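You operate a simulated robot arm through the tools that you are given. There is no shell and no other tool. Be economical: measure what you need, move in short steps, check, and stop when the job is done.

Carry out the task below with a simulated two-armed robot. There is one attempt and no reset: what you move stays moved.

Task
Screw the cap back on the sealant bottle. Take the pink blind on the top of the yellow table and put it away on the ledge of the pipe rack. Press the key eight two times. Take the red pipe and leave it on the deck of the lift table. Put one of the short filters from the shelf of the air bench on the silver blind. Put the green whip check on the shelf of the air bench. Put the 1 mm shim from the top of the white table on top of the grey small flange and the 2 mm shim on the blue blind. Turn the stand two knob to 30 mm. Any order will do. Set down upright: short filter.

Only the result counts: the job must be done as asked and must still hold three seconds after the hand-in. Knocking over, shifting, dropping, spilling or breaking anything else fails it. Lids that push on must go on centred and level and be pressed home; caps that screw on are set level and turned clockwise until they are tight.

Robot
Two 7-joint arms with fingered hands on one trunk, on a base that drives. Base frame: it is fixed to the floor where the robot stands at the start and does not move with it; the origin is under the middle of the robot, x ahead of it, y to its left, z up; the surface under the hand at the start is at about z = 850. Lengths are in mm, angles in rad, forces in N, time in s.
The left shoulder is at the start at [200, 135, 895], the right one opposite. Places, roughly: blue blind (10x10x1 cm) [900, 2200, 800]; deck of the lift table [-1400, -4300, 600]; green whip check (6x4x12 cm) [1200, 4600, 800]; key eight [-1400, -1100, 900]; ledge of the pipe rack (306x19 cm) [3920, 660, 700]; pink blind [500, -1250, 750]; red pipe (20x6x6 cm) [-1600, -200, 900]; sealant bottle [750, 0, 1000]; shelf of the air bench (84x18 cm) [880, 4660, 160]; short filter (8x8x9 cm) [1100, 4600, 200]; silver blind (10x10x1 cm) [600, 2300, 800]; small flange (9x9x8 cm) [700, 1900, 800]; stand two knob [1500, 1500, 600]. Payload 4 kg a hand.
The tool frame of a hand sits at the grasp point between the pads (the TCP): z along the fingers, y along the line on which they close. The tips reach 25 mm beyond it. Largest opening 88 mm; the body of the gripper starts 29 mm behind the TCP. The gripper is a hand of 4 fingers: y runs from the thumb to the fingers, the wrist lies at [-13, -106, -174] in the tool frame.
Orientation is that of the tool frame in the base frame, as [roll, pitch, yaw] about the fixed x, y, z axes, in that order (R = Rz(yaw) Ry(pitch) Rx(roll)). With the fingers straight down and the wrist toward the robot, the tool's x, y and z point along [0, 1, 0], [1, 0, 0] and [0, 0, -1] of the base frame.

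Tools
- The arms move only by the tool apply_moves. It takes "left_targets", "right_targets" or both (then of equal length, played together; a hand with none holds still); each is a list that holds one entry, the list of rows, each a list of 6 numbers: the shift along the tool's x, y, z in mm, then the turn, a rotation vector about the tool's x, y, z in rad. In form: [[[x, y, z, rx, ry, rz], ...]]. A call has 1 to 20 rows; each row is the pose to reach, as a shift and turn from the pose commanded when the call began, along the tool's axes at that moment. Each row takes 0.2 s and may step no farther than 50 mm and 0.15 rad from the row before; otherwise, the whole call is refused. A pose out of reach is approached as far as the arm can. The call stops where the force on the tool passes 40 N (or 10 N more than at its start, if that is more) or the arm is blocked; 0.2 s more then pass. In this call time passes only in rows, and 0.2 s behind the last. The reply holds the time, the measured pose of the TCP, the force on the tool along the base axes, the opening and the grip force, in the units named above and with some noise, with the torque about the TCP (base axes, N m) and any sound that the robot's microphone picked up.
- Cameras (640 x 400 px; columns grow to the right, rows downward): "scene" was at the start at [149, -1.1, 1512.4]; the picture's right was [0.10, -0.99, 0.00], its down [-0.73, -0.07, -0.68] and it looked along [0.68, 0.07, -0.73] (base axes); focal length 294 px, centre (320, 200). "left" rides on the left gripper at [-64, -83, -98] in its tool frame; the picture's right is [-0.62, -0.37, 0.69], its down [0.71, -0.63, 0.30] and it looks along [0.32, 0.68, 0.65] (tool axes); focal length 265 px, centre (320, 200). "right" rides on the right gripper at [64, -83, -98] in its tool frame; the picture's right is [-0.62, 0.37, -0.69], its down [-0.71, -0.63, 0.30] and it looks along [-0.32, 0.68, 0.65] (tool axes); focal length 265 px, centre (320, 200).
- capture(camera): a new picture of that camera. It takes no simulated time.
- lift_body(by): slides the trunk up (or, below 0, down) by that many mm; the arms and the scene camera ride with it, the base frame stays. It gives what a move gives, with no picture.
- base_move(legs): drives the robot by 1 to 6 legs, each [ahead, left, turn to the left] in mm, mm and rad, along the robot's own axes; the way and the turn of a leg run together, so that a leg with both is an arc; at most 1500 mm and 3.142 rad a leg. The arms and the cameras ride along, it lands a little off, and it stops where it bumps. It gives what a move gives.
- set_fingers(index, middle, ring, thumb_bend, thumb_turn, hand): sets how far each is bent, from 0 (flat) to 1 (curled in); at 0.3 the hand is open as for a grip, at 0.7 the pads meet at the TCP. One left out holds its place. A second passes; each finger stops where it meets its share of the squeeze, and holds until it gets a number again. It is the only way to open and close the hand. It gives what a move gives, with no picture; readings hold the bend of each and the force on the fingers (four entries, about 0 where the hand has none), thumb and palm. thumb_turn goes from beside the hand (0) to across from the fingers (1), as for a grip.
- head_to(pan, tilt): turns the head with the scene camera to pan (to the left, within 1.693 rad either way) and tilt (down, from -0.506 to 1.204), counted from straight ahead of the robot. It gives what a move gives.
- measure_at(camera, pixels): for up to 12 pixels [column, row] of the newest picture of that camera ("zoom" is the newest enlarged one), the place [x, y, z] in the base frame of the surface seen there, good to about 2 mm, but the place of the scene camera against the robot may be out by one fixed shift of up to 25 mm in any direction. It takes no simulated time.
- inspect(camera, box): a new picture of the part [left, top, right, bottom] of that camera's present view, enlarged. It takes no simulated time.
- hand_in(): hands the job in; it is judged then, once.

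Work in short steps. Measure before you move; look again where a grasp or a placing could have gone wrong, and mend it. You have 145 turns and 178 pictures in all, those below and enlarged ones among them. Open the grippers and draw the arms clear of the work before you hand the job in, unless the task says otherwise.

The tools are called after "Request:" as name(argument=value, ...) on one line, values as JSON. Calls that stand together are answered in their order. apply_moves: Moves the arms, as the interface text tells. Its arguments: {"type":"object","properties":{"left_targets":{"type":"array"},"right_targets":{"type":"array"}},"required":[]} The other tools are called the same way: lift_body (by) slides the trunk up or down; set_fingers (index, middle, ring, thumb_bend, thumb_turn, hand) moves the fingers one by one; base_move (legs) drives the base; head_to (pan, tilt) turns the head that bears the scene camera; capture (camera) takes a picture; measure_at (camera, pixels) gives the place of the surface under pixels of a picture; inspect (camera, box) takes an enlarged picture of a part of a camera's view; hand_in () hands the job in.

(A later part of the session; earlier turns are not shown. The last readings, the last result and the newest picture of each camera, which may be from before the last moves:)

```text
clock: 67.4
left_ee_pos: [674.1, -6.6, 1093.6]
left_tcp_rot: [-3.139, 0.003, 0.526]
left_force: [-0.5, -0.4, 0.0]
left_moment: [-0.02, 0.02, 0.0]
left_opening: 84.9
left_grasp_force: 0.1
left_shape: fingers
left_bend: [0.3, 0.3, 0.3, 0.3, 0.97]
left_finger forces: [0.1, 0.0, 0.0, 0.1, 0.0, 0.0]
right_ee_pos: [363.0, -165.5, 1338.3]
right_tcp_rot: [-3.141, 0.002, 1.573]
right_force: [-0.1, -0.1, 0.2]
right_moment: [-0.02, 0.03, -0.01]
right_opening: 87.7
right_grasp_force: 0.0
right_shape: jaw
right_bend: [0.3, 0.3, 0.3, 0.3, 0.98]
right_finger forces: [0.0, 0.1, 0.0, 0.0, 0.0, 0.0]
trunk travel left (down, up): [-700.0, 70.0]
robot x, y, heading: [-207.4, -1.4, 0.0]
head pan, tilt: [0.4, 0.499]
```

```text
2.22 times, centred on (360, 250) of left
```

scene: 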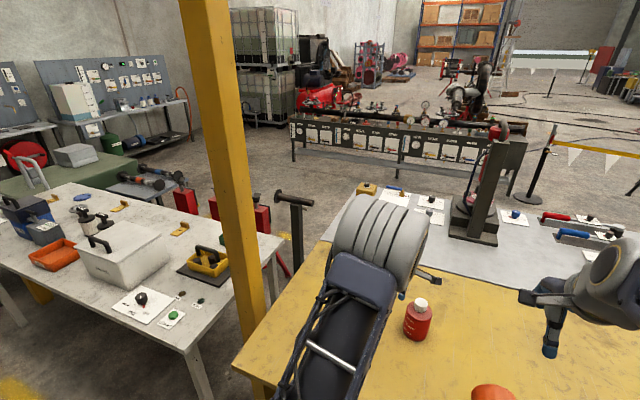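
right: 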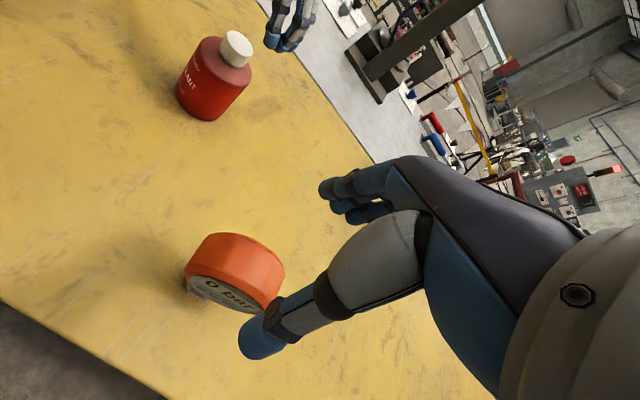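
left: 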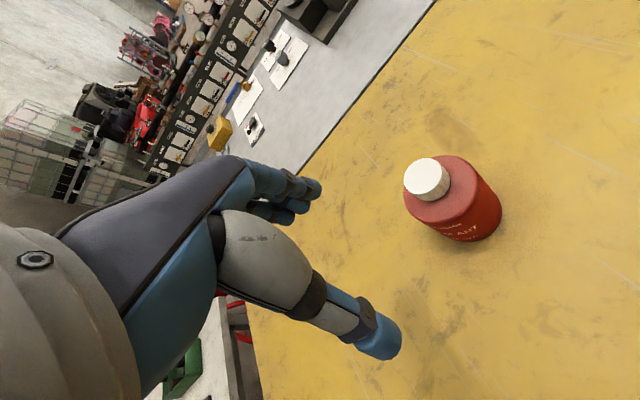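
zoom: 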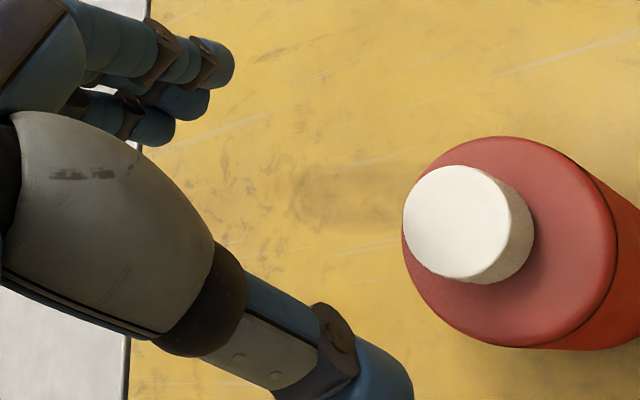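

The torque levelled off at 0.33 N m with the cap level and down, so I take it as tight. I retract the left hand to a carrying posture and then survey the left side from the robot.

Request:
apply_moves(left_targets=[[[0, 0, -48, 0, 0, 0], [0, 0, -96, 0, 0, 0], [-14, -42, -112, 0, 0, -0.12], [-28, -83, -129, 0, 0, -0.24], [-43, -125, -145, 0, 0, -0.36], [-57, -166, -162, 0, 0, -0.48], [-71, -208, -178, 0, 0, -0.6], [-86, -250, -195, 0, 0, -0.72], [-100, -291, -211, 0, 0, -0.84], [-115, -333, -228, 0, 0, -0.95], [-129, -375, -245, 0, 0, -1.05]]])

Request:
head_to(pan=1.0, tilt=0.45)

Request:
capture(camera="scene")

Request:
head_to(pan=-1.0, tilt=0.45)

Request:
capture(camera="scene")

```text
clock: 69.8
left_ee_pos: [377.1, 250.7, 1341.4]
left_tcp_rot: [-3.14, 0.0, 1.578]
left_force: [0.6, 1.2, -0.8]
left_moment: [0.0, -0.02, 0.01]
left_opening: 85.0
left_grasp_force: 0.0
left_shape: fingers
left_bend: [0.3, 0.3, 0.3, 0.3, 0.97]
left_finger forces: [0.0, 0.1, 0.1, 0.0, 0.1, 0.0]
right_ee_pos: [363.8, -166.3, 1337.5]
right_tcp_rot: [3.141, 0.001, 1.575]
right_force: [0.0, -0.3, 0.6]
right_moment: [-0.02, -0.01, 0.0]
right_opening: 87.5
right_grasp_force: 0.0
right_shape: jaw
right_bend: [0.3, 0.3, 0.3, 0.3, 0.98]
right_finger forces: [0.0, 0.0, 0.0, 0.1, 0.0, 0.0]
trunk travel left (down, up): [-700.0, 70.0]
robot x, y, heading: [-212.0, -1.8, 0.005]
head pan, tilt: [0.4, 0.499]
```

```text
clock: 70.8
left_ee_pos: [377.4, 251.0, 1340.7]
left_tcp_rot: [-3.141, -0.001, 1.575]
left_force: [-0.6, -0.7, 0.1]
left_moment: [-0.02, 0.02, -0.01]
left_opening: 84.5
left_grasp_force: 0.0
left_shape: fingers
left_bend: [0.3, 0.3, 0.3, 0.3, 0.97]
left_finger forces: [0.1, 0.0, 0.0, 0.0, 0.0, 0.1]
right_ee_pos: [363.1, -166.8, 1339.0]
right_tcp_rot: [-3.141, 0.0, 1.574]
right_force: [-0.4, -0.5, -0.3]
right_moment: [0.02, 0.01, -0.02]
right_opening: 87.7
right_grasp_force: 0.1
right_shape: jaw
right_bend: [0.3, 0.3, 0.3, 0.3, 0.98]
right_finger forces: [0.0, 0.0, 0.0, 0.1, 0.1, 0.0]
trunk travel left (down, up): [-700.0, 70.0]
robot x, y, heading: [-210.1, -1.1, 0.003]
head pan, tilt: [1.0, 0.45]
```

```text
132 pictures are left
```

scene: 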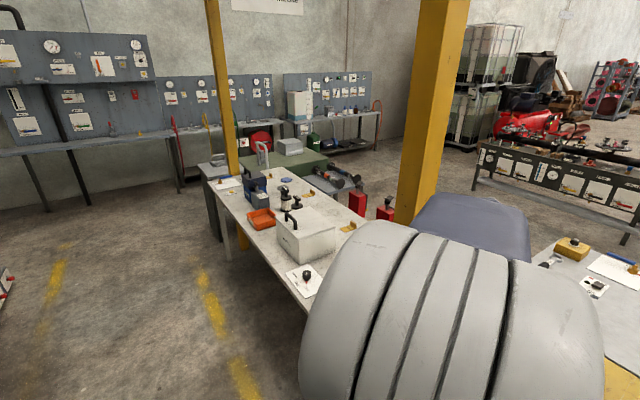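

```text
clock: 72.8
left_ee_pos: [378.1, 248.9, 1340.2]
left_tcp_rot: [-3.139, 0.0, 1.574]
left_force: [0.0, -1.0, 0.1]
left_moment: [0.04, 0.0, -0.02]
left_opening: 84.8
left_grasp_force: 0.0
left_shape: fingers
left_bend: [0.3, 0.3, 0.3, 0.3, 0.97]
left_finger forces: [0.0, 0.0, 0.0, 0.0, 0.1, 0.0]
right_ee_pos: [363.7, -164.7, 1338.4]
right_tcp_rot: [3.141, 0.001, 1.575]
right_force: [-0.8, -0.3, -0.7]
right_moment: [0.0, 0.02, -0.03]
right_opening: 87.8
right_grasp_force: 0.1
right_shape: jaw
right_bend: [0.3, 0.3, 0.3, 0.3, 0.98]
right_finger forces: [0.0, 0.1, 0.0, 0.0, 0.1, 0.0]
trunk travel left (down, up): [-700.0, 70.0]
robot x, y, heading: [-209.0, -3.7, 0.003]
head pan, tilt: [-1.0, 0.45]
```

```text
131 pictures are left
```

scene: 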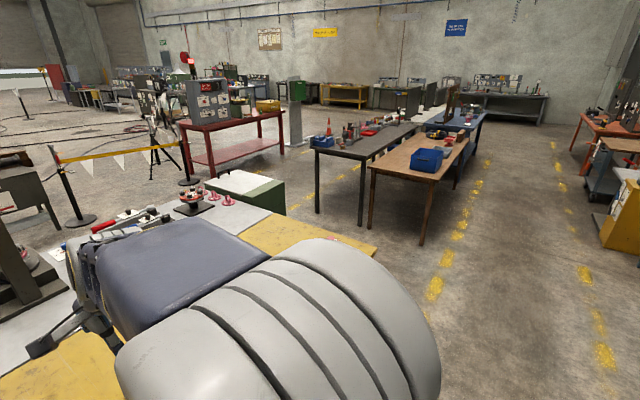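

I measure the pink items and table spots in this picture: (228,200), (212,197), (192,205), the yellow sheet (310,240) and table edges.

Request:
measure_at(camera="scene", pixels=[[228, 201], [212, 197], [190, 206], [310, 240], [240, 185], [265, 200], [370, 250], [404, 172], [430, 158]])

Request:
inspect(camera="scene", box=[80, 150, 400, 280])

```text
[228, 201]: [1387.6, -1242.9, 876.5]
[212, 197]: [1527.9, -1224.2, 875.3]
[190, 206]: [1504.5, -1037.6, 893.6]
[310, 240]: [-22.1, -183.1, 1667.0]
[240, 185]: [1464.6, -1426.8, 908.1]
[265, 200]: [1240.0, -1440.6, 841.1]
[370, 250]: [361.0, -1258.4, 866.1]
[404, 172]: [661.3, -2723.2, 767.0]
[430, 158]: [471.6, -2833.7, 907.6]
```

```text
2.00 times, centred on (240, 215) of scene
```

zoom: 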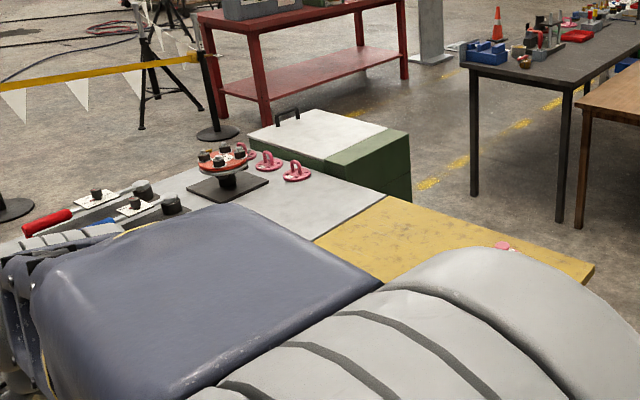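

The pink blind's rim shows at zoom (505,246), at the right end of this yellow table. I drive 1000 mm to the right to face it and look down.

Request:
base_move(legs=[[0, -1000, 0]])

Request:
head_to(pan=-0.2, tilt=0.8)

Request:
capture(camera="scene")

```text
clock: 77.9
left_ee_pos: [377.7, -754.4, 1340.7]
left_tcp_rot: [-3.141, 0.001, 1.563]
left_force: [0.5, 1.1, -0.7]
left_moment: [0.0, -0.05, -0.02]
left_opening: 84.8
left_grasp_force: 0.1
left_shape: fingers
left_bend: [0.3, 0.3, 0.3, 0.3, 0.97]
left_finger forces: [0.0, 0.0, 0.0, 0.0, 0.1, 0.0]
right_ee_pos: [358.2, -1170.8, 1338.6]
right_tcp_rot: [3.141, 0.0, 1.563]
right_force: [0.3, -0.6, -0.1]
right_moment: [0.01, -0.06, 0.02]
right_opening: 87.3
right_grasp_force: 0.2
right_shape: jaw
right_bend: [0.3, 0.3, 0.3, 0.3, 0.98]
right_finger forces: [0.0, 0.0, 0.0, 0.0, 0.1, 0.0]
trunk travel left (down, up): [-700.0, 70.0]
robot x, y, heading: [-213.4, -999.9, -0.006]
head pan, tilt: [-1.0, 0.45]
```

```text
clock: 79.1
left_ee_pos: [376.8, -754.7, 1338.9]
left_tcp_rot: [-3.14, 0.0, 1.563]
left_force: [0.0, 0.4, -0.7]
left_moment: [-0.02, 0.0, 0.0]
left_opening: 84.7
left_grasp_force: 0.1
left_shape: fingers
left_bend: [0.3, 0.3, 0.3, 0.3, 0.97]
left_finger forces: [0.0, 0.0, 0.0, 0.1, 0.0, 0.0]
right_ee_pos: [357.6, -1170.0, 1338.7]
right_tcp_rot: [-3.141, 0.001, 1.562]
right_force: [0.9, 0.0, -0.2]
right_moment: [-0.01, -0.01, 0.0]
right_opening: 87.5
right_grasp_force: 0.0
right_shape: jaw
right_bend: [0.3, 0.3, 0.3, 0.3, 0.98]
right_finger forces: [0.0, 0.0, 0.0, 0.0, 0.1, 0.0]
trunk travel left (down, up): [-700.0, 70.0]
robot x, y, heading: [-214.4, -997.5, -0.005]
head pan, tilt: [-0.201, 0.799]
```

```text
129 pictures are left
```

scene: 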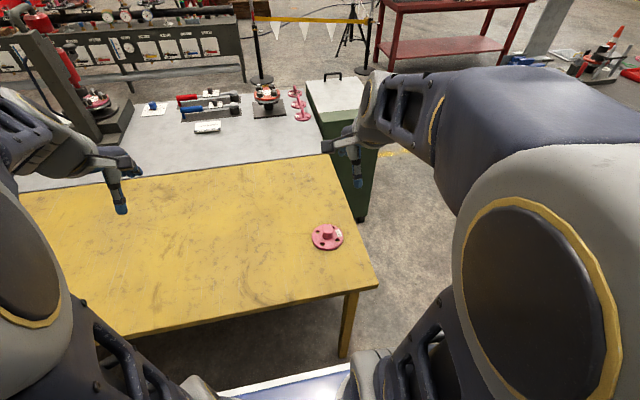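

The pink blind is at (327,236), with a central knob. I zoom and measure.

Request:
inspect(camera="scene", box=[287, 206, 367, 266])

Request:
measure_at(camera="zoom", pixels=[[320, 170], [310, 200], [200, 200], [440, 215], [320, 290], [320, 120], [335, 190], [295, 180], [350, 180]])

```text
6.67 times, centred on (327, 236) of scene
```

zoom: 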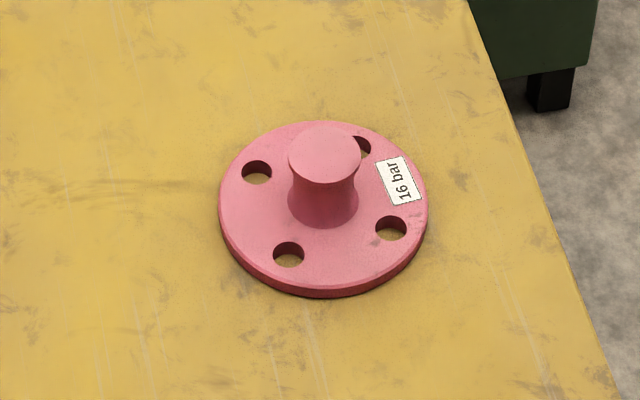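

```text
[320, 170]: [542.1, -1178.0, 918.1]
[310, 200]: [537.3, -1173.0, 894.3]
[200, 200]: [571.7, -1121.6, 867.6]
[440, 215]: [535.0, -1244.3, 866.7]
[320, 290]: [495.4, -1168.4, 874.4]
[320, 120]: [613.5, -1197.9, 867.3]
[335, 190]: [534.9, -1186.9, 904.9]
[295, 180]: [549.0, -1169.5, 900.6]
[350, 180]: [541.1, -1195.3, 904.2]
```

The knob (about 34 mm wide, top near 901 true) is the grip. I bring the right hand closer above it and look.

Request:
apply_moves(right_targets=[[[0, 10, 45, 0, 0, 0], [0, 20, 90, 0, 0, 0], [5, 45, 130, 0, 0, 0], [5, 70, 170, 0, 0, 0], [10, 95, 210, 0, 0, 0], [10, 120, 250, 0, 0, 0], [10, 120, 290, 0, 0, 0]]])

Request:
capture(camera="right")

```text
clock: 80.7
left_ee_pos: [376.5, -755.3, 1340.5]
left_tcp_rot: [-3.141, -0.001, 1.561]
left_force: [-0.4, -0.4, 1.3]
left_moment: [0.05, -0.01, -0.04]
left_opening: 84.7
left_grasp_force: 0.0
left_shape: fingers
left_bend: [0.3, 0.3, 0.3, 0.3, 0.97]
left_finger forces: [0.0, 0.0, 0.1, 0.0, 0.0, 0.0]
right_ee_pos: [477.9, -1158.7, 1049.1]
right_tcp_rot: [3.141, 0.002, 1.559]
right_force: [0.3, 0.7, -0.7]
right_moment: [-0.03, -0.04, 0.0]
right_opening: 87.9
right_grasp_force: 0.1
right_shape: jaw
right_bend: [0.3, 0.3, 0.3, 0.3, 0.98]
right_finger forces: [0.1, 0.0, 0.0, 0.1, 0.0, 0.1]
trunk travel left (down, up): [-700.0, 70.0]
robot x, y, heading: [-218.2, -995.7, -0.007]
head pan, tilt: [-0.201, 0.799]
```

```text
127 pictures are left
```

right: 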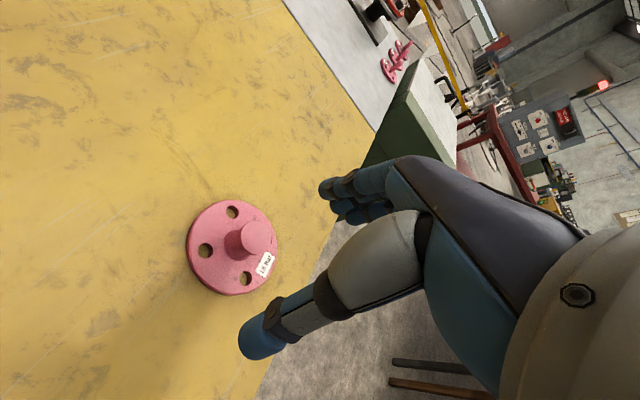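

I measure the knob top (around (255,236)) and flange edges in the right picture.

Request:
measure_at(camera="right", pixels=[[255, 236], [243, 232], [255, 222], [268, 240], [255, 252], [240, 245], [192, 230], [245, 290], [225, 205], [272, 225]])

```text
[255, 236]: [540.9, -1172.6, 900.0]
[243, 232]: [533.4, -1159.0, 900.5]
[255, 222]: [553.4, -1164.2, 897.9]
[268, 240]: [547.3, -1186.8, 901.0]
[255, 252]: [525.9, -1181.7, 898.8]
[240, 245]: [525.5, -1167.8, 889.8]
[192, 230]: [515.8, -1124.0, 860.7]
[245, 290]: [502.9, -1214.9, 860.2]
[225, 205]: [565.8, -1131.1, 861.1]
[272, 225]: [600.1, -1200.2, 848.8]
```

Knob centre (540,−1173), top 900, plate top 860. I descend with the TCP at (545,−1173,889) and grip.

Request:
apply_moves(right_targets=[[[-7, 34, 0, 0, 0, 0], [-13.5, 67, 20, 0, 0, 0], [-13.5, 67, 65, 0, 0, 0], [-13.5, 67, 110, 0, 0, 0], [-13.5, 67, 145, 0, 0, 0], [-13.5, 67, 160, 0, 0, 0]]])

Request:
set_fingers(hand="right", index=0.75, middle=0.75, ring=0.75, thumb_bend=0.75)

Request:
apply_moves(right_targets=[[[0, 0, -10, 0, 0, 0], [0, 0, -50, 0, 0, 0], [0, 0, -95, 0, 0, 0]]])

Request:
capture(camera="right")

```text
clock: 82.1
left_ee_pos: [377.8, -755.9, 1340.2]
left_tcp_rot: [-3.139, 0.001, 1.562]
left_force: [-0.3, -0.1, -0.8]
left_moment: [0.0, -0.02, -0.01]
left_opening: 85.0
left_grasp_force: 0.0
left_shape: fingers
left_bend: [0.3, 0.3, 0.3, 0.3, 0.97]
left_finger forces: [0.0, 0.0, 0.0, 0.1, 0.1, 0.1]
right_ee_pos: [546.2, -1173.4, 888.7]
right_tcp_rot: [-3.14, 0.001, 1.562]
right_force: [1.1, -0.3, 0.2]
right_moment: [-0.03, 0.0, 0.0]
right_opening: 87.8
right_grasp_force: 0.1
right_shape: jaw
right_bend: [0.3, 0.3, 0.3, 0.3, 0.98]
right_finger forces: [0.0, 0.0, 0.1, 0.1, 0.0, 0.0]
trunk travel left (down, up): [-700.0, 70.0]
robot x, y, heading: [-215.6, -997.7, -0.007]
head pan, tilt: [-0.201, 0.799]
```

```text
clock: 83.1
left_ee_pos: [377.0, -755.4, 1340.3]
left_tcp_rot: [-3.14, -0.001, 1.562]
left_force: [0.0, 0.3, -0.1]
left_moment: [-0.01, -0.02, -0.01]
left_opening: 84.8
left_grasp_force: 0.1
left_shape: fingers
left_bend: [0.3, 0.3, 0.3, 0.3, 0.97]
left_finger forces: [0.0, 0.1, 0.0, 0.1, 0.0, 0.0]
right_ee_pos: [544.5, -1173.8, 888.1]
right_tcp_rot: [3.142, 0.001, 1.563]
right_force: [-0.3, -0.9, 0.9]
right_moment: [-0.01, 0.04, 0.12]
right_opening: 22.8
right_grasp_force: 15.9
right_shape: fingers
right_bend: [0.61, 0.63, 0.75, 0.58, 0.97]
right_finger forces: [7.5, 8.9, 0.0, 0.1, 16.0, 0.0]
trunk travel left (down, up): [-700.0, 70.0]
robot x, y, heading: [-217.0, -998.5, -0.012]
head pan, tilt: [-0.201, 0.799]
```

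```text
clock: 83.9
left_ee_pos: [378.2, -755.6, 1338.8]
left_tcp_rot: [-3.136, 0.0, 1.563]
left_force: [-0.1, -0.5, 0.5]
left_moment: [0.0, 0.01, 0.01]
left_opening: 84.7
left_grasp_force: 0.1
left_shape: fingers
left_bend: [0.3, 0.3, 0.3, 0.3, 0.97]
left_finger forces: [0.1, 0.0, 0.1, 0.1, 0.1, 0.0]
right_ee_pos: [543.2, -1175.1, 980.9]
right_tcp_rot: [-3.139, -0.001, 1.561]
right_force: [-0.1, -0.1, -8.5]
right_moment: [-0.02, -0.05, -0.02]
right_opening: 23.1
right_grasp_force: 14.8
right_shape: fingers
right_bend: [0.6, 0.64, 0.75, 0.6, 0.94]
right_finger forces: [7.6, 6.9, 0.1, 0.0, 14.3, 0.1]
trunk travel left (down, up): [-700.0, 70.0]
robot x, y, heading: [-211.9, -997.4, -0.005]
head pan, tilt: [-0.201, 0.799]
```

```text
126 pictures are left
```

right: 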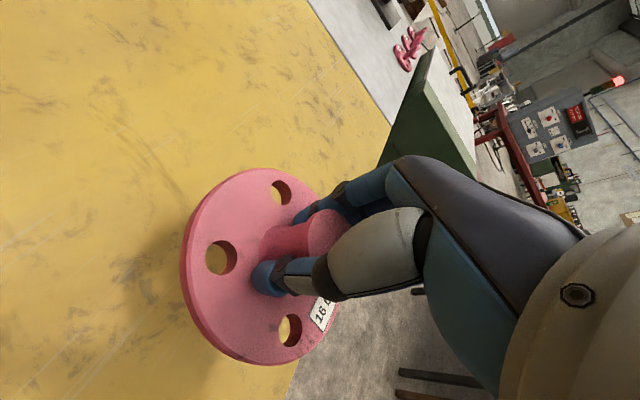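

The blind is held (8.5 N). I draw the hand up and in, and measure the floor obstacles on the way to the rack in the scene picture.

Request:
apply_moves(right_targets=[[[0, -20, -45, 0, 0, 0], [0, -45, -85, 0, 0, 0], [0, -80, -120, 0, 0, 0], [0, -115, -155, 0, 0, 0], [0, -150, -190, 0, 0, 0], [0, -180, -225, 0, 0, 0]]])

Request:
head_to(pan=-0.2, tilt=0.35)

Request:
capture(camera="scene")

```text
clock: 85.5
left_ee_pos: [378.1, -755.0, 1339.8]
left_tcp_rot: [-3.14, -0.002, 1.562]
left_force: [0.2, -0.2, -0.6]
left_moment: [-0.02, 0.01, -0.03]
left_opening: 84.6
left_grasp_force: 0.0
left_shape: fingers
left_bend: [0.3, 0.3, 0.3, 0.3, 0.97]
left_finger forces: [0.0, 0.0, 0.0, 0.1, 0.1, 0.0]
right_ee_pos: [366.7, -1133.6, 1202.2]
right_tcp_rot: [-3.123, 0.002, 1.666]
right_force: [0.5, 0.1, -8.1]
right_moment: [0.01, -0.05, 0.0]
right_opening: 22.8
right_grasp_force: 14.2
right_shape: fingers
right_bend: [0.6, 0.64, 0.75, 0.6, 0.94]
right_finger forces: [7.6, 7.2, 0.0, 0.0, 14.0, 0.0]
trunk travel left (down, up): [-700.0, 70.0]
robot x, y, heading: [-215.9, -994.2, -0.01]
head pan, tilt: [-0.201, 0.799]
stopped in row 6 (right hand): the arm was blocked; the commanded pose is now the measured one
```

```text
clock: 86.4
left_ee_pos: [376.9, -755.4, 1340.9]
left_tcp_rot: [-3.138, 0.0, 1.562]
left_force: [-0.1, 0.4, -0.3]
left_moment: [0.0, 0.01, -0.02]
left_opening: 84.6
left_grasp_force: 0.1
left_shape: fingers
left_bend: [0.3, 0.3, 0.3, 0.3, 0.97]
left_finger forces: [0.1, 0.0, 0.0, 0.0, 0.0, 0.0]
right_ee_pos: [367.1, -1133.9, 1201.9]
right_tcp_rot: [-3.128, 0.004, 1.667]
right_force: [0.5, -0.2, -8.3]
right_moment: [-0.05, -0.01, -0.01]
right_opening: 22.5
right_grasp_force: 14.3
right_shape: fingers
right_bend: [0.6, 0.64, 0.75, 0.6, 0.94]
right_finger forces: [7.3, 7.2, 0.0, 0.1, 14.0, 0.0]
trunk travel left (down, up): [-700.0, 70.0]
robot x, y, heading: [-217.3, -996.6, -0.008]
head pan, tilt: [-0.201, 0.351]
```

```text
125 pictures are left
```

scene: 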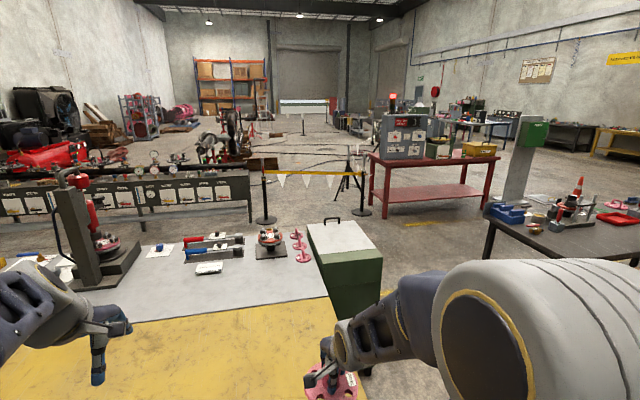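

I measure the rack, the stanchions, the red table and the cabinet.

Request:
measure_at(camera="scene", pixels=[[250, 222], [150, 178], [240, 172], [20, 195], [265, 221], [362, 214], [386, 217], [376, 262], [300, 210], [488, 262], [345, 198], [240, 235]])

Request:
inspect(camera="scene", box=[0, 120, 290, 300])

```text
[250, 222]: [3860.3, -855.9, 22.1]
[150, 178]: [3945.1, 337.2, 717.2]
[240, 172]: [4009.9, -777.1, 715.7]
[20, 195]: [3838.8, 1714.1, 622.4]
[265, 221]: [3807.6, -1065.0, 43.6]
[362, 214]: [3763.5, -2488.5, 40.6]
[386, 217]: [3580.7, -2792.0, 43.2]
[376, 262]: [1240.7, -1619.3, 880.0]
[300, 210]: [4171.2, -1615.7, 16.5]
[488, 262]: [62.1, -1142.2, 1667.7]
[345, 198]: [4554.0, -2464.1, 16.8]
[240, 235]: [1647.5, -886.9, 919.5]
```

```text
2.21 times, centred on (145, 210) of scene
```

zoom: 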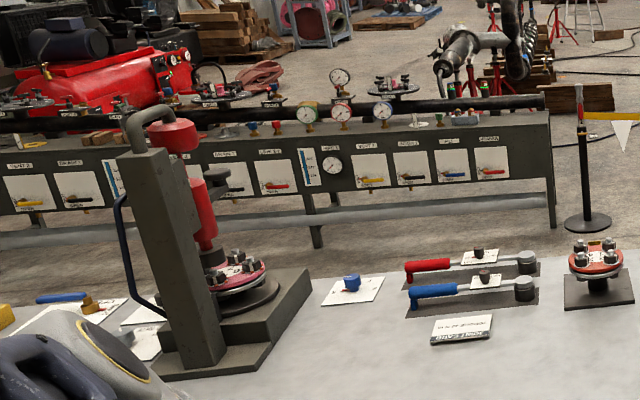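

The rack ledge is at about z 700, x 3840–4010. I look right to measure the passage between the green cabinet and the black table.

Request:
head_to(pan=-0.75, tilt=0.5)

Request:
capture(camera="scene")

```text
clock: 87.3
left_ee_pos: [377.9, -755.6, 1339.9]
left_tcp_rot: [-3.141, 0.002, 1.563]
left_force: [0.2, 0.3, -0.4]
left_moment: [0.02, 0.01, -0.01]
left_opening: 84.8
left_grasp_force: 0.0
left_shape: fingers
left_bend: [0.3, 0.3, 0.3, 0.3, 0.97]
left_finger forces: [0.0, 0.0, 0.1, 0.0, 0.1, 0.1]
right_ee_pos: [367.2, -1133.1, 1201.9]
right_tcp_rot: [-3.128, 0.004, 1.667]
right_force: [-0.3, -0.7, -7.6]
right_moment: [-0.02, -0.02, 0.02]
right_opening: 22.9
right_grasp_force: 14.5
right_shape: fingers
right_bend: [0.6, 0.64, 0.75, 0.6, 0.94]
right_finger forces: [7.4, 7.2, 0.1, 0.1, 14.0, 0.1]
trunk travel left (down, up): [-700.0, 70.0]
robot x, y, heading: [-215.5, -1001.7, -0.008]
head pan, tilt: [-0.75, 0.499]
```

```text
123 pictures are left
```

scene: 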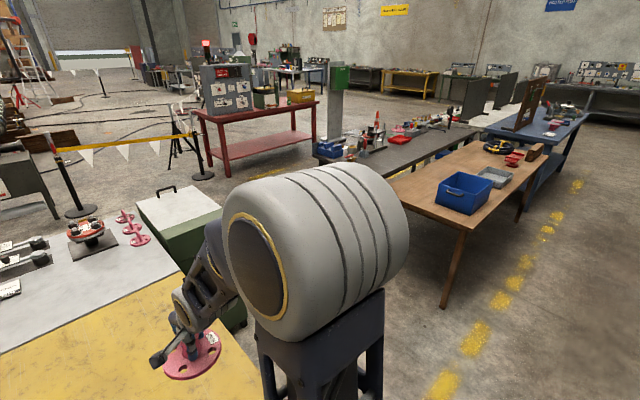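

Request:
measure_at(camera="scene", pixels=[[243, 325], [215, 215], [317, 158], [445, 305], [395, 183], [475, 235], [200, 170], [237, 178], [80, 205], [525, 215]])

```text
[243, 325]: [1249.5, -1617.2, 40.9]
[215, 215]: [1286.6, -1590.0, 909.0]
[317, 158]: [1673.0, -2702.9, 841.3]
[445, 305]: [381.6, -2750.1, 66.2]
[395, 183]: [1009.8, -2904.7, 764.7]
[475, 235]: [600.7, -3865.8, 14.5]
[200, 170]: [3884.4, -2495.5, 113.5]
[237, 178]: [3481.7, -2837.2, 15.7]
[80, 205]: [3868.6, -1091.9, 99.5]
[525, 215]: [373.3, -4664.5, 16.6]
```

The passage between cabinet (y −1617) and black table (y −2700) is 1080 mm wide. I drive right, through it, and across to face the rack.

Request:
base_move(legs=[[0, -1160, 0], [1400, 0, 0], [1300, 0, 0], [0, 1500, 0]])

Request:
head_to(pan=0, tilt=0.5)

Request:
capture(camera="scene")

```text
clock: 112.7
left_ee_pos: [2972.1, -456.2, 1340.7]
left_tcp_rot: [-3.14, -0.001, 1.581]
left_force: [-0.1, -0.4, -1.0]
left_moment: [0.02, 0.03, 0.02]
left_opening: 84.8
left_grasp_force: 0.1
left_shape: fingers
left_bend: [0.3, 0.3, 0.3, 0.3, 0.97]
left_finger forces: [0.0, 0.2, 0.0, 0.1, 0.0, 0.0]
right_ee_pos: [2968.0, -832.6, 1203.3]
right_tcp_rot: [-3.127, 0.002, 1.684]
right_force: [-0.5, 0.2, -8.4]
right_moment: [0.0, -0.04, -0.03]
right_opening: 23.0
right_grasp_force: 13.7
right_shape: fingers
right_bend: [0.6, 0.64, 0.75, 0.6, 0.94]
right_finger forces: [7.3, 7.2, 0.1, 0.0, 13.9, 0.0]
trunk travel left (down, up): [-700.0, 70.0]
robot x, y, heading: [2383.4, -709.3, 0.007]
head pan, tilt: [-0.75, 0.499]
```

```text
clock: 113.8
left_ee_pos: [2972.3, -454.0, 1339.7]
left_tcp_rot: [-3.139, 0.001, 1.581]
left_force: [0.1, 0.1, 0.1]
left_moment: [0.0, -0.01, 0.01]
left_opening: 84.6
left_grasp_force: 0.1
left_shape: fingers
left_bend: [0.3, 0.3, 0.3, 0.3, 0.97]
left_finger forces: [0.0, 0.0, 0.0, 0.0, 0.1, 0.0]
right_ee_pos: [2967.9, -832.8, 1202.3]
right_tcp_rot: [-3.127, 0.002, 1.684]
right_force: [-0.2, -0.1, -7.3]
right_moment: [-0.01, -0.03, -0.03]
right_opening: 22.6
right_grasp_force: 14.7
right_shape: fingers
right_bend: [0.6, 0.64, 0.75, 0.6, 0.94]
right_finger forces: [7.4, 7.2, 0.0, 0.0, 13.9, 0.1]
trunk travel left (down, up): [-700.0, 70.0]
robot x, y, heading: [2380.3, -709.1, 0.007]
head pan, tilt: [0.0, 0.499]
```

```text
122 pictures are left
```

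scene: 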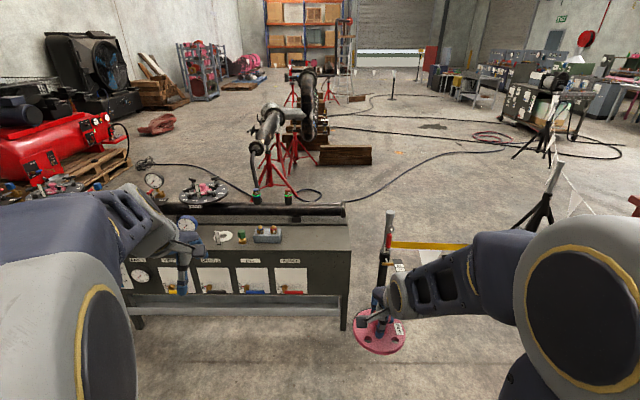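

There's a free stretch of ledge at about (320,240), right of the grey item (267,233). I zoom and measure.

Request:
inspect(camera="scene", box=[200, 180, 370, 300])

Request:
measure_at(camera="scene", pixels=[[320, 249], [320, 240], [320, 230], [320, 222], [320, 212], [345, 248], [345, 228], [285, 240], [280, 232], [300, 240], [300, 225]])

```text
3.33 times, centred on (285, 240) of scene
```

zoom: 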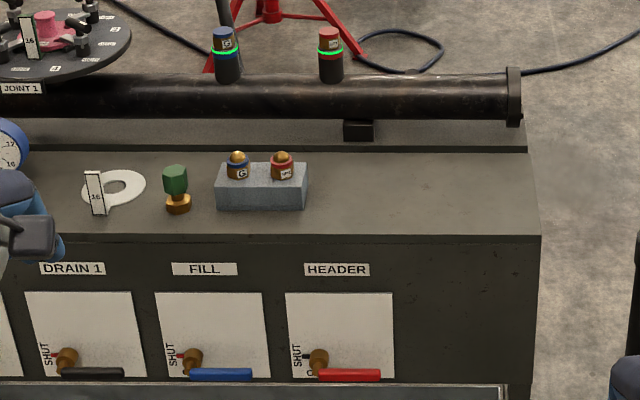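

```text
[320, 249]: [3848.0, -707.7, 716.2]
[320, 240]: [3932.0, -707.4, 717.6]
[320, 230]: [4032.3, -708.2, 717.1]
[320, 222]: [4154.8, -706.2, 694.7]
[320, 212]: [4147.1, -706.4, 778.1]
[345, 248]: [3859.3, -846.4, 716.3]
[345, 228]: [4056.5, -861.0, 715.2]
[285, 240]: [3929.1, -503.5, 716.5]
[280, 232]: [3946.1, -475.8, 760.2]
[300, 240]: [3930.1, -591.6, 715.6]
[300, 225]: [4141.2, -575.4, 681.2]
```

The free ledge is x 3840–4035, y −530…−850, z about 699 true. I drive 720 ahead and 300 left so that the right hand can reach (3935,−690).

Request:
base_move(legs=[[0, 300, 0], [720, 0, 0]])

Request:
apply_moves(right_targets=[[[0, 0, 0, 0, 0, 0.1]]])

Request:
head_to(pan=-0.2, tilt=0.8)

Request:
capture(camera="scene")

```text
clock: 119.4
left_ee_pos: [3689.9, -157.4, 1340.7]
left_tcp_rot: [-3.141, 0.001, 1.581]
left_force: [-0.4, 1.0, 0.9]
left_moment: [0.04, -0.03, 0.0]
left_opening: 84.7
left_grasp_force: 0.0
left_shape: fingers
left_bend: [0.3, 0.3, 0.3, 0.3, 0.97]
left_finger forces: [0.0, 0.0, 0.0, 0.1, 0.1, 0.1]
right_ee_pos: [3686.0, -534.5, 1202.9]
right_tcp_rot: [-3.125, 0.005, 1.684]
right_force: [0.3, 0.4, -8.6]
right_moment: [0.0, -0.02, -0.03]
right_opening: 22.6
right_grasp_force: 14.3
right_shape: fingers
right_bend: [0.6, 0.64, 0.75, 0.6, 0.94]
right_finger forces: [7.3, 7.3, 0.0, 0.1, 14.0, 0.0]
trunk travel left (down, up): [-700.0, 70.0]
robot x, y, heading: [3101.4, -412.1, 0.008]
head pan, tilt: [0.0, 0.499]
```

```text
clock: 119.8
left_ee_pos: [3690.8, -156.6, 1341.3]
left_tcp_rot: [-3.14, 0.0, 1.58]
left_force: [0.7, 0.1, -0.5]
left_moment: [0.01, 0.0, 0.02]
left_opening: 84.6
left_grasp_force: 0.1
left_shape: fingers
left_bend: [0.3, 0.3, 0.3, 0.3, 0.97]
left_finger forces: [0.1, 0.0, 0.0, 0.0, 0.0, 0.0]
right_ee_pos: [3686.2, -534.5, 1202.7]
right_tcp_rot: [-3.126, 0.007, 1.585]
right_force: [0.5, 3.8, -8.5]
right_moment: [0.01, -0.07, -0.02]
right_opening: 22.8
right_grasp_force: 14.8
right_shape: fingers
right_bend: [0.6, 0.64, 0.75, 0.6, 0.94]
right_finger forces: [8.5, 6.1, 0.2, 0.1, 14.1, 0.0]
trunk travel left (down, up): [-700.0, 70.0]
robot x, y, heading: [3106.9, -410.6, 0.004]
head pan, tilt: [0.0, 0.499]
```

```text
clock: 120.6
left_ee_pos: [3690.0, -157.5, 1340.7]
left_tcp_rot: [-3.139, 0.0, 1.578]
left_force: [-0.4, -0.7, -0.7]
left_moment: [-0.02, -0.03, -0.02]
left_opening: 84.8
left_grasp_force: 0.0
left_shape: fingers
left_bend: [0.3, 0.3, 0.3, 0.3, 0.97]
left_finger forces: [0.1, 0.1, 0.1, 0.0, 0.0, 0.0]
right_ee_pos: [3685.7, -537.9, 1203.9]
right_tcp_rot: [-3.129, 0.005, 1.582]
right_force: [-0.6, -0.6, -7.8]
right_moment: [-0.02, -0.05, 0.0]
right_opening: 22.5
right_grasp_force: 15.4
right_shape: fingers
right_bend: [0.6, 0.64, 0.75, 0.6, 0.94]
right_finger forces: [7.5, 7.8, 0.1, 0.1, 14.7, 0.0]
trunk travel left (down, up): [-700.0, 70.0]
robot x, y, heading: [3103.4, -406.6, 0.005]
head pan, tilt: [-0.201, 0.799]
```

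```text
120 pictures are left
```

scene: 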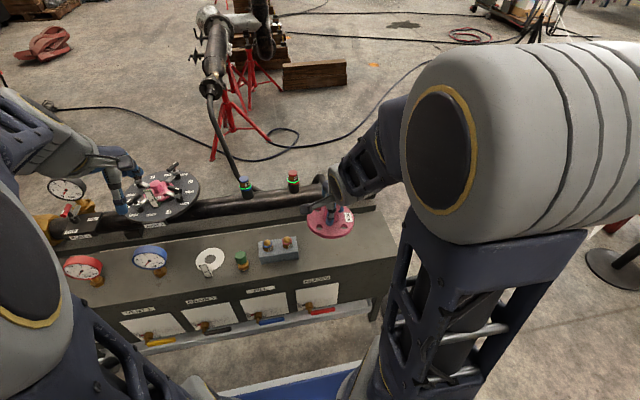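

Spot is free and clear. I move the blind over the ledge and lower it to about 8 mm above.

Request:
apply_moves(right_targets=[[[-22, 36, 0, 0, -0.006, 0], [-44, 73, 0, 0, -0.012, 0], [-66, 109, 0, 0, -0.012, 0], [-88, 145, 0, 0, -0.012, 0], [-110, 182, 0, 0, -0.012, 0], [-132, 218, 0, 0, -0.012, 0], [-151, 253, 0, 0, -0.012, 0], [-151, 253, 45, 0, -0.012, 0], [-151, 253, 90, 0, -0.012, 0], [-151, 253, 135, 0, -0.012, 0], [-151, 253, 180, 0, -0.012, 0], [-151, 253, 225, 0, -0.012, 0], [-151, 253, 270, 0, -0.012, 0], [-151, 253, 315, 0, -0.012, 0], [-151, 253, 360, 0, -0.012, 0], [-151, 253, 405, 0, -0.012, 0], [-151, 253, 440, 0, -0.012, 0]]])

Request:
capture(camera="right")

```text
clock: 124.2
left_ee_pos: [3689.4, -157.0, 1340.1]
left_tcp_rot: [-3.14, 0.0, 1.58]
left_force: [0.4, 0.5, -0.3]
left_moment: [0.02, 0.02, 0.0]
left_opening: 84.7
left_grasp_force: 0.1
left_shape: fingers
left_bend: [0.3, 0.3, 0.3, 0.3, 0.97]
left_finger forces: [0.0, 0.1, 0.0, 0.0, 0.1, 0.1]
right_ee_pos: [3934.4, -689.6, 758.9]
right_tcp_rot: [-3.127, 0.019, 1.586]
right_force: [0.5, 0.8, -7.6]
right_moment: [-0.01, -0.06, 0.01]
right_opening: 22.3
right_grasp_force: 14.1
right_shape: fingers
right_bend: [0.6, 0.64, 0.75, 0.6, 0.94]
right_finger forces: [7.0, 7.8, 0.2, 0.0, 13.7, 0.0]
trunk travel left (down, up): [-700.0, 70.0]
robot x, y, heading: [3103.1, -409.8, 0.009]
head pan, tilt: [-0.201, 0.799]
```

```text
119 pictures are left
```

right: 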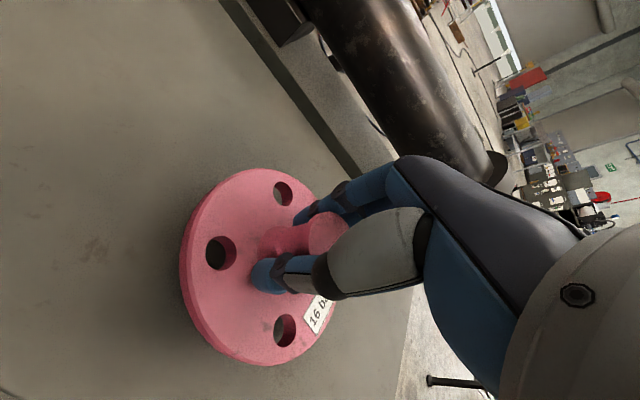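

I measure the ledge and the blind in this picture.

Request:
measure_at(camera="right", pixels=[[100, 200], [300, 90], [240, 170], [200, 320], [185, 270], [330, 170], [150, 330], [250, 340], [345, 150], [30, 388]])

```text
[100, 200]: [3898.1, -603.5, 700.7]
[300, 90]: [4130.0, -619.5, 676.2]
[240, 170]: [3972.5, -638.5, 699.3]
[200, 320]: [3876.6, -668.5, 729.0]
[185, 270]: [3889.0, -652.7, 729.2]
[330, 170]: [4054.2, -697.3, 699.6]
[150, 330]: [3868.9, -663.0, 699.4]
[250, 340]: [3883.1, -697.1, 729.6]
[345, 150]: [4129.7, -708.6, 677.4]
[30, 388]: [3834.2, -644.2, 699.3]
```

The ledge is at 699.5 and the plate's underside about 717.5. I level the hand, lower 18 mm and release.

Request:
apply_moves(right_targets=[[[0, 8, 6, -0.0146, 0.019, 0], [0, 8, 12, -0.0146, 0.019, 0], [0, 8, 16, -0.0146, 0.019, 0], [0, 8, 18.5, -0.0146, 0.019, 0]]])

Request:
set_fingers(hand="right", index=0.3, middle=0.3, ring=0.3, thumb_bend=0.3)

Request:
apply_moves(right_targets=[[[0, 0, -40, 0, 0, 0], [0, 0, -90, 0, 0, 0], [0, 0, -140, 0, 0, 0], [0, -30, -180, 0, 0, 0], [0, -60, -220, 0, 0, 0], [0, -90, -260, 0, 0, 0], [0, -110, -305, 0, 0, 0], [0, -130, -350, 0, 0, 0], [20, -150, -390, 0, 0, 0]]])

Request:
capture(camera="right")

```text
clock: 125.2
left_ee_pos: [3690.1, -157.0, 1340.5]
left_tcp_rot: [-3.14, 0.0, 1.579]
left_force: [0.4, -0.3, -0.8]
left_moment: [0.03, -0.02, -0.02]
left_opening: 84.5
left_grasp_force: 0.0
left_shape: fingers
left_bend: [0.3, 0.3, 0.3, 0.3, 0.97]
left_finger forces: [0.0, 0.0, 0.0, 0.0, 0.0, 0.0]
right_ee_pos: [3942.1, -686.7, 742.8]
right_tcp_rot: [3.141, 0.0, 1.585]
right_force: [0.7, 1.1, -5.2]
right_moment: [-0.11, -0.1, 0.0]
right_opening: 21.9
right_grasp_force: 15.7
right_shape: fingers
right_bend: [0.6, 0.64, 0.75, 0.6, 0.94]
right_finger forces: [6.6, 8.8, 0.1, 0.1, 15.3, 0.0]
trunk travel left (down, up): [-700.0, 70.0]
robot x, y, heading: [3105.9, -412.2, 0.009]
head pan, tilt: [-0.201, 0.799]
```

```text
clock: 126.2
left_ee_pos: [3690.8, -157.9, 1339.9]
left_tcp_rot: [-3.14, 0.0, 1.581]
left_force: [-0.8, -1.1, -0.4]
left_moment: [0.01, 0.02, 0.01]
left_opening: 84.9
left_grasp_force: 0.1
left_shape: fingers
left_bend: [0.3, 0.3, 0.3, 0.3, 0.97]
left_finger forces: [0.0, 0.0, 0.1, 0.0, 0.1, 0.0]
right_ee_pos: [3942.0, -685.6, 742.1]
right_tcp_rot: [-3.139, -0.002, 1.583]
right_force: [-0.5, -0.1, 0.1]
right_moment: [0.04, 0.01, 0.02]
right_opening: 84.3
right_grasp_force: 0.0
right_shape: fingers
right_bend: [0.3, 0.3, 0.3, 0.3, 0.97]
right_finger forces: [0.0, 0.2, 0.0, 0.0, 0.0, 0.0]
trunk travel left (down, up): [-700.0, 70.0]
robot x, y, heading: [3098.3, -408.2, 0.01]
head pan, tilt: [-0.201, 0.799]
```

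```text
clock: 128.2
left_ee_pos: [3690.5, -157.3, 1340.1]
left_tcp_rot: [-3.141, -0.001, 1.58]
left_force: [0.2, -0.3, 0.2]
left_moment: [0.0, 0.02, 0.03]
left_opening: 84.7
left_grasp_force: 0.1
left_shape: fingers
left_bend: [0.3, 0.3, 0.3, 0.3, 0.97]
left_finger forces: [0.0, 0.1, 0.1, 0.0, 0.0, 0.1]
right_ee_pos: [3794.1, -669.2, 1131.2]
right_tcp_rot: [3.14, -0.001, 1.584]
right_force: [0.3, 0.0, 1.2]
right_moment: [0.03, 0.0, 0.02]
right_opening: 84.7
right_grasp_force: 0.0
right_shape: fingers
right_bend: [0.3, 0.3, 0.3, 0.3, 0.97]
right_finger forces: [0.1, 0.1, 0.0, 0.1, 0.0, 0.0]
trunk travel left (down, up): [-700.0, 70.0]
robot x, y, heading: [3104.5, -411.3, 0.013]
head pan, tilt: [-0.201, 0.799]
```

```text
118 pictures are left
```

right: 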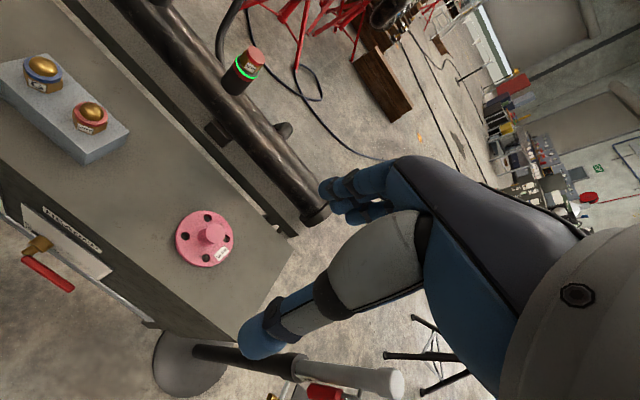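

The pink blind rests on the ledge. I back off, turn toward the stands and look.

Request:
base_move(legs=[[-700, 0, 0], [0, 0, 2.2]])

Request:
head_to(pan=0, tilt=0.4)

Request:
capture(camera="scene")

```text
clock: 137.3
left_ee_pos: [1835.1, -131.0, 1340.7]
left_tcp_rot: [-3.139, 0.001, -2.439]
left_force: [-1.8, 0.4, 0.4]
left_moment: [0.01, -0.04, 0.0]
left_opening: 85.0
left_grasp_force: 0.0
left_shape: fingers
left_bend: [0.3, 0.3, 0.3, 0.3, 0.97]
left_finger forces: [0.0, 0.0, 0.0, 0.0, 0.0, 0.0]
right_ee_pos: [2161.8, 275.0, 1131.6]
right_tcp_rot: [3.141, -0.002, -2.438]
right_force: [-0.3, -0.4, 0.5]
right_moment: [0.0, 0.0, 0.02]
right_opening: 84.7
right_grasp_force: 0.0
right_shape: fingers
right_bend: [0.3, 0.3, 0.3, 0.3, 0.97]
right_finger forces: [0.0, 0.0, 0.1, 0.0, 0.0, 0.0]
trunk travel left (down, up): [-700.0, 70.0]
robot x, y, heading: [2403.1, -421.9, 2.267]
head pan, tilt: [-0.201, 0.799]
```

```text
clock: 138.2
left_ee_pos: [1835.2, -131.5, 1340.9]
left_tcp_rot: [-3.14, 0.0, -2.441]
left_force: [0.6, 0.5, 0.1]
left_moment: [0.01, -0.02, 0.02]
left_opening: 84.7
left_grasp_force: 0.2
left_shape: fingers
left_bend: [0.3, 0.3, 0.3, 0.3, 0.97]
left_finger forces: [0.0, 0.0, 0.1, 0.0, 0.0, 0.0]
right_ee_pos: [2163.2, 276.8, 1130.3]
right_tcp_rot: [3.141, -0.002, -2.436]
right_force: [-0.1, -0.6, 0.1]
right_moment: [-0.02, -0.01, 0.02]
right_opening: 84.3
right_grasp_force: 0.1
right_shape: fingers
right_bend: [0.3, 0.3, 0.3, 0.3, 0.97]
right_finger forces: [0.1, 0.0, 0.0, 0.0, 0.1, 0.0]
trunk travel left (down, up): [-700.0, 70.0]
robot x, y, heading: [2402.8, -421.6, 2.269]
head pan, tilt: [0.0, 0.4]
```

```text
117 pictures are left
```

scene: 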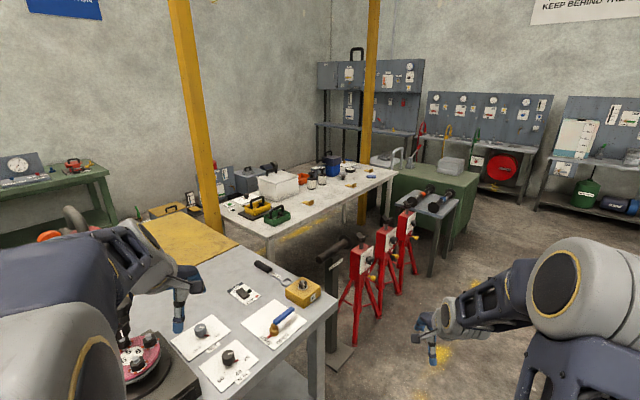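

Three red stands are at (362,270), (385,255), (406,235). I zoom on them.

Request:
inspect(camera="scene", box=[310, 190, 450, 360])

Request:
inspect(camera="scene", box=[210, 150, 410, 240])

Request:
measure_at(camera="scene", pixels=[[362, 255], [373, 262], [386, 238], [395, 242], [407, 222], [413, 224], [332, 256], [345, 345], [330, 310], [240, 225], [395, 175], [425, 215]])

```text
2.35 times, centred on (380, 275) of scene
```

zoom: 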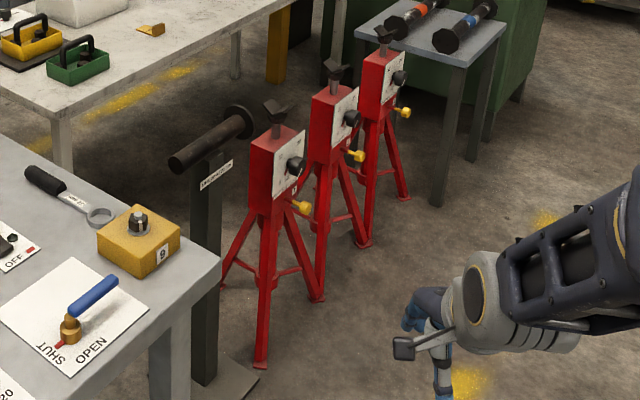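

```text
3.20 times, centred on (310, 195) of scene
```

zoom: 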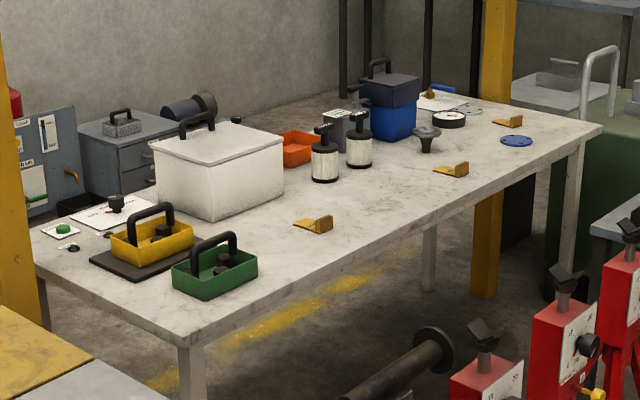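

```text
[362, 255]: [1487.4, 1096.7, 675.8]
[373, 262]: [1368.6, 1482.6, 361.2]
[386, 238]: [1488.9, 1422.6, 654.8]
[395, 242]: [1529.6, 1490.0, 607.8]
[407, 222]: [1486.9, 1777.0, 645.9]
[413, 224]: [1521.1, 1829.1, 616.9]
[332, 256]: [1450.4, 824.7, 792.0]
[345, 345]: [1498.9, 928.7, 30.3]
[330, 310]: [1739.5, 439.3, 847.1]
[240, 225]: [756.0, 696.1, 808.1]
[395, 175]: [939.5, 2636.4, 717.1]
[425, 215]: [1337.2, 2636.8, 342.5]
```

The middle stand's knob is near (1530,1485,620) on its +x face. I drive to face it from +x.

Request:
base_move(legs=[[0, 0, 0.873], [0, -1000, 0], [0, -850, 0]])

Request:
head_to(pan=0, tilt=0.7)

Request:
capture(camera="scene")

```text
clock: 149.9
left_ee_pos: [1810.7, 1201.7, 1340.9]
left_tcp_rot: [-3.139, 0.0, -1.559]
left_force: [0.6, -0.4, 0.1]
left_moment: [0.0, 0.02, 0.05]
left_opening: 84.7
left_grasp_force: 0.0
left_shape: fingers
left_bend: [0.3, 0.3, 0.3, 0.3, 0.97]
left_finger forces: [0.0, 0.0, 0.1, 0.0, 0.0, 0.1]
right_ee_pos: [1705.7, 1713.6, 1130.0]
right_tcp_rot: [3.141, -0.002, -1.555]
right_force: [-0.2, -0.7, -0.2]
right_moment: [0.01, 0.01, 0.0]
right_opening: 84.4
right_grasp_force: 0.0
right_shape: fingers
right_bend: [0.3, 0.3, 0.3, 0.3, 0.97]
right_finger forces: [0.0, 0.0, 0.0, 0.0, 0.1, 0.0]
trunk travel left (down, up): [-700.0, 70.0]
robot x, y, heading: [2398.8, 1455.0, -3.134]
head pan, tilt: [0.0, 0.4]
```

```text
clock: 150.7
left_ee_pos: [1812.2, 1203.3, 1340.5]
left_tcp_rot: [-3.138, -0.001, -1.558]
left_force: [0.8, 0.3, 0.1]
left_moment: [0.01, 0.01, 0.01]
left_opening: 84.8
left_grasp_force: 0.1
left_shape: fingers
left_bend: [0.3, 0.3, 0.3, 0.3, 0.97]
left_finger forces: [0.0, 0.0, 0.0, 0.0, 0.0, 0.1]
right_ee_pos: [1706.1, 1713.6, 1131.5]
right_tcp_rot: [-3.141, -0.001, -1.555]
right_force: [0.0, 0.7, -0.8]
right_moment: [0.0, -0.02, -0.03]
right_opening: 84.4
right_grasp_force: 0.1
right_shape: fingers
right_bend: [0.3, 0.3, 0.3, 0.3, 0.97]
right_finger forces: [0.0, 0.1, 0.1, 0.0, 0.0, 0.1]
trunk travel left (down, up): [-700.0, 70.0]
robot x, y, heading: [2399.0, 1456.5, -3.128]
head pan, tilt: [0.0, 0.7]
```

```text
114 pictures are left
```

scene: 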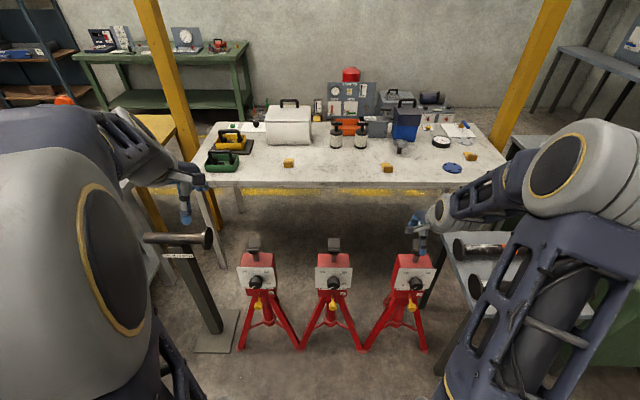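

Request:
inspect(camera="scene", box=[303, 245, 367, 315])

Request:
measure_at(camera="zoom", pixels=[[325, 205], [325, 225], [325, 260], [260, 190], [390, 190], [320, 330], [300, 150], [345, 190], [410, 240], [240, 240]])

Request:
inspect(camera="scene", box=[190, 90, 500, 200])

```text
5.71 times, centred on (335, 280) of scene
```

zoom: 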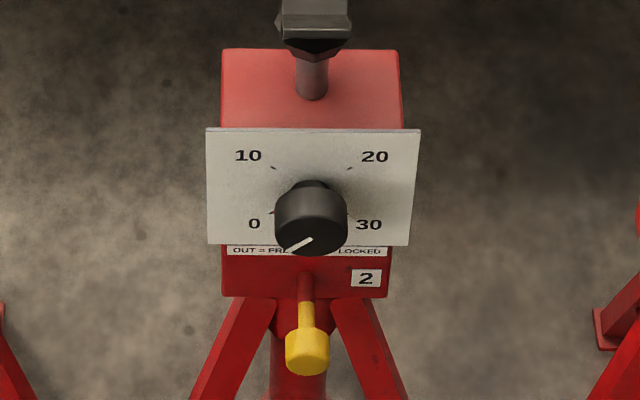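

```text
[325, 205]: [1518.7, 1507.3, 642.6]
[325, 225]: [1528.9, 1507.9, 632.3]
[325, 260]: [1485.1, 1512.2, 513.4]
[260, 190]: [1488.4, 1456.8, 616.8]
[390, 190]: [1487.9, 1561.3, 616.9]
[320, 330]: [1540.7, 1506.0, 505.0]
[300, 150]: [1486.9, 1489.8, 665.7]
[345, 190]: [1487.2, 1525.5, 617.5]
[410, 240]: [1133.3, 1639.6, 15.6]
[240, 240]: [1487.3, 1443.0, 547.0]
```

```text
2.06 times, centred on (345, 145) of scene
```

zoom: 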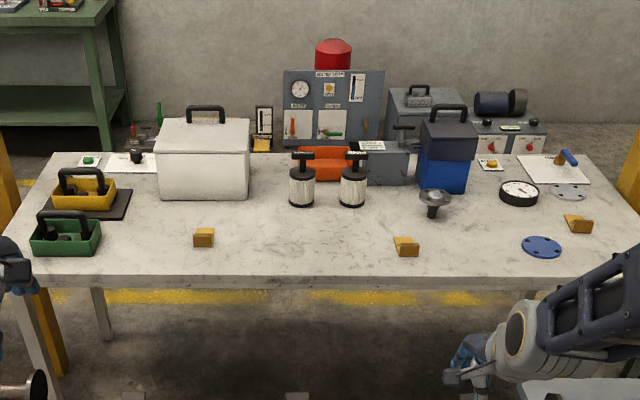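

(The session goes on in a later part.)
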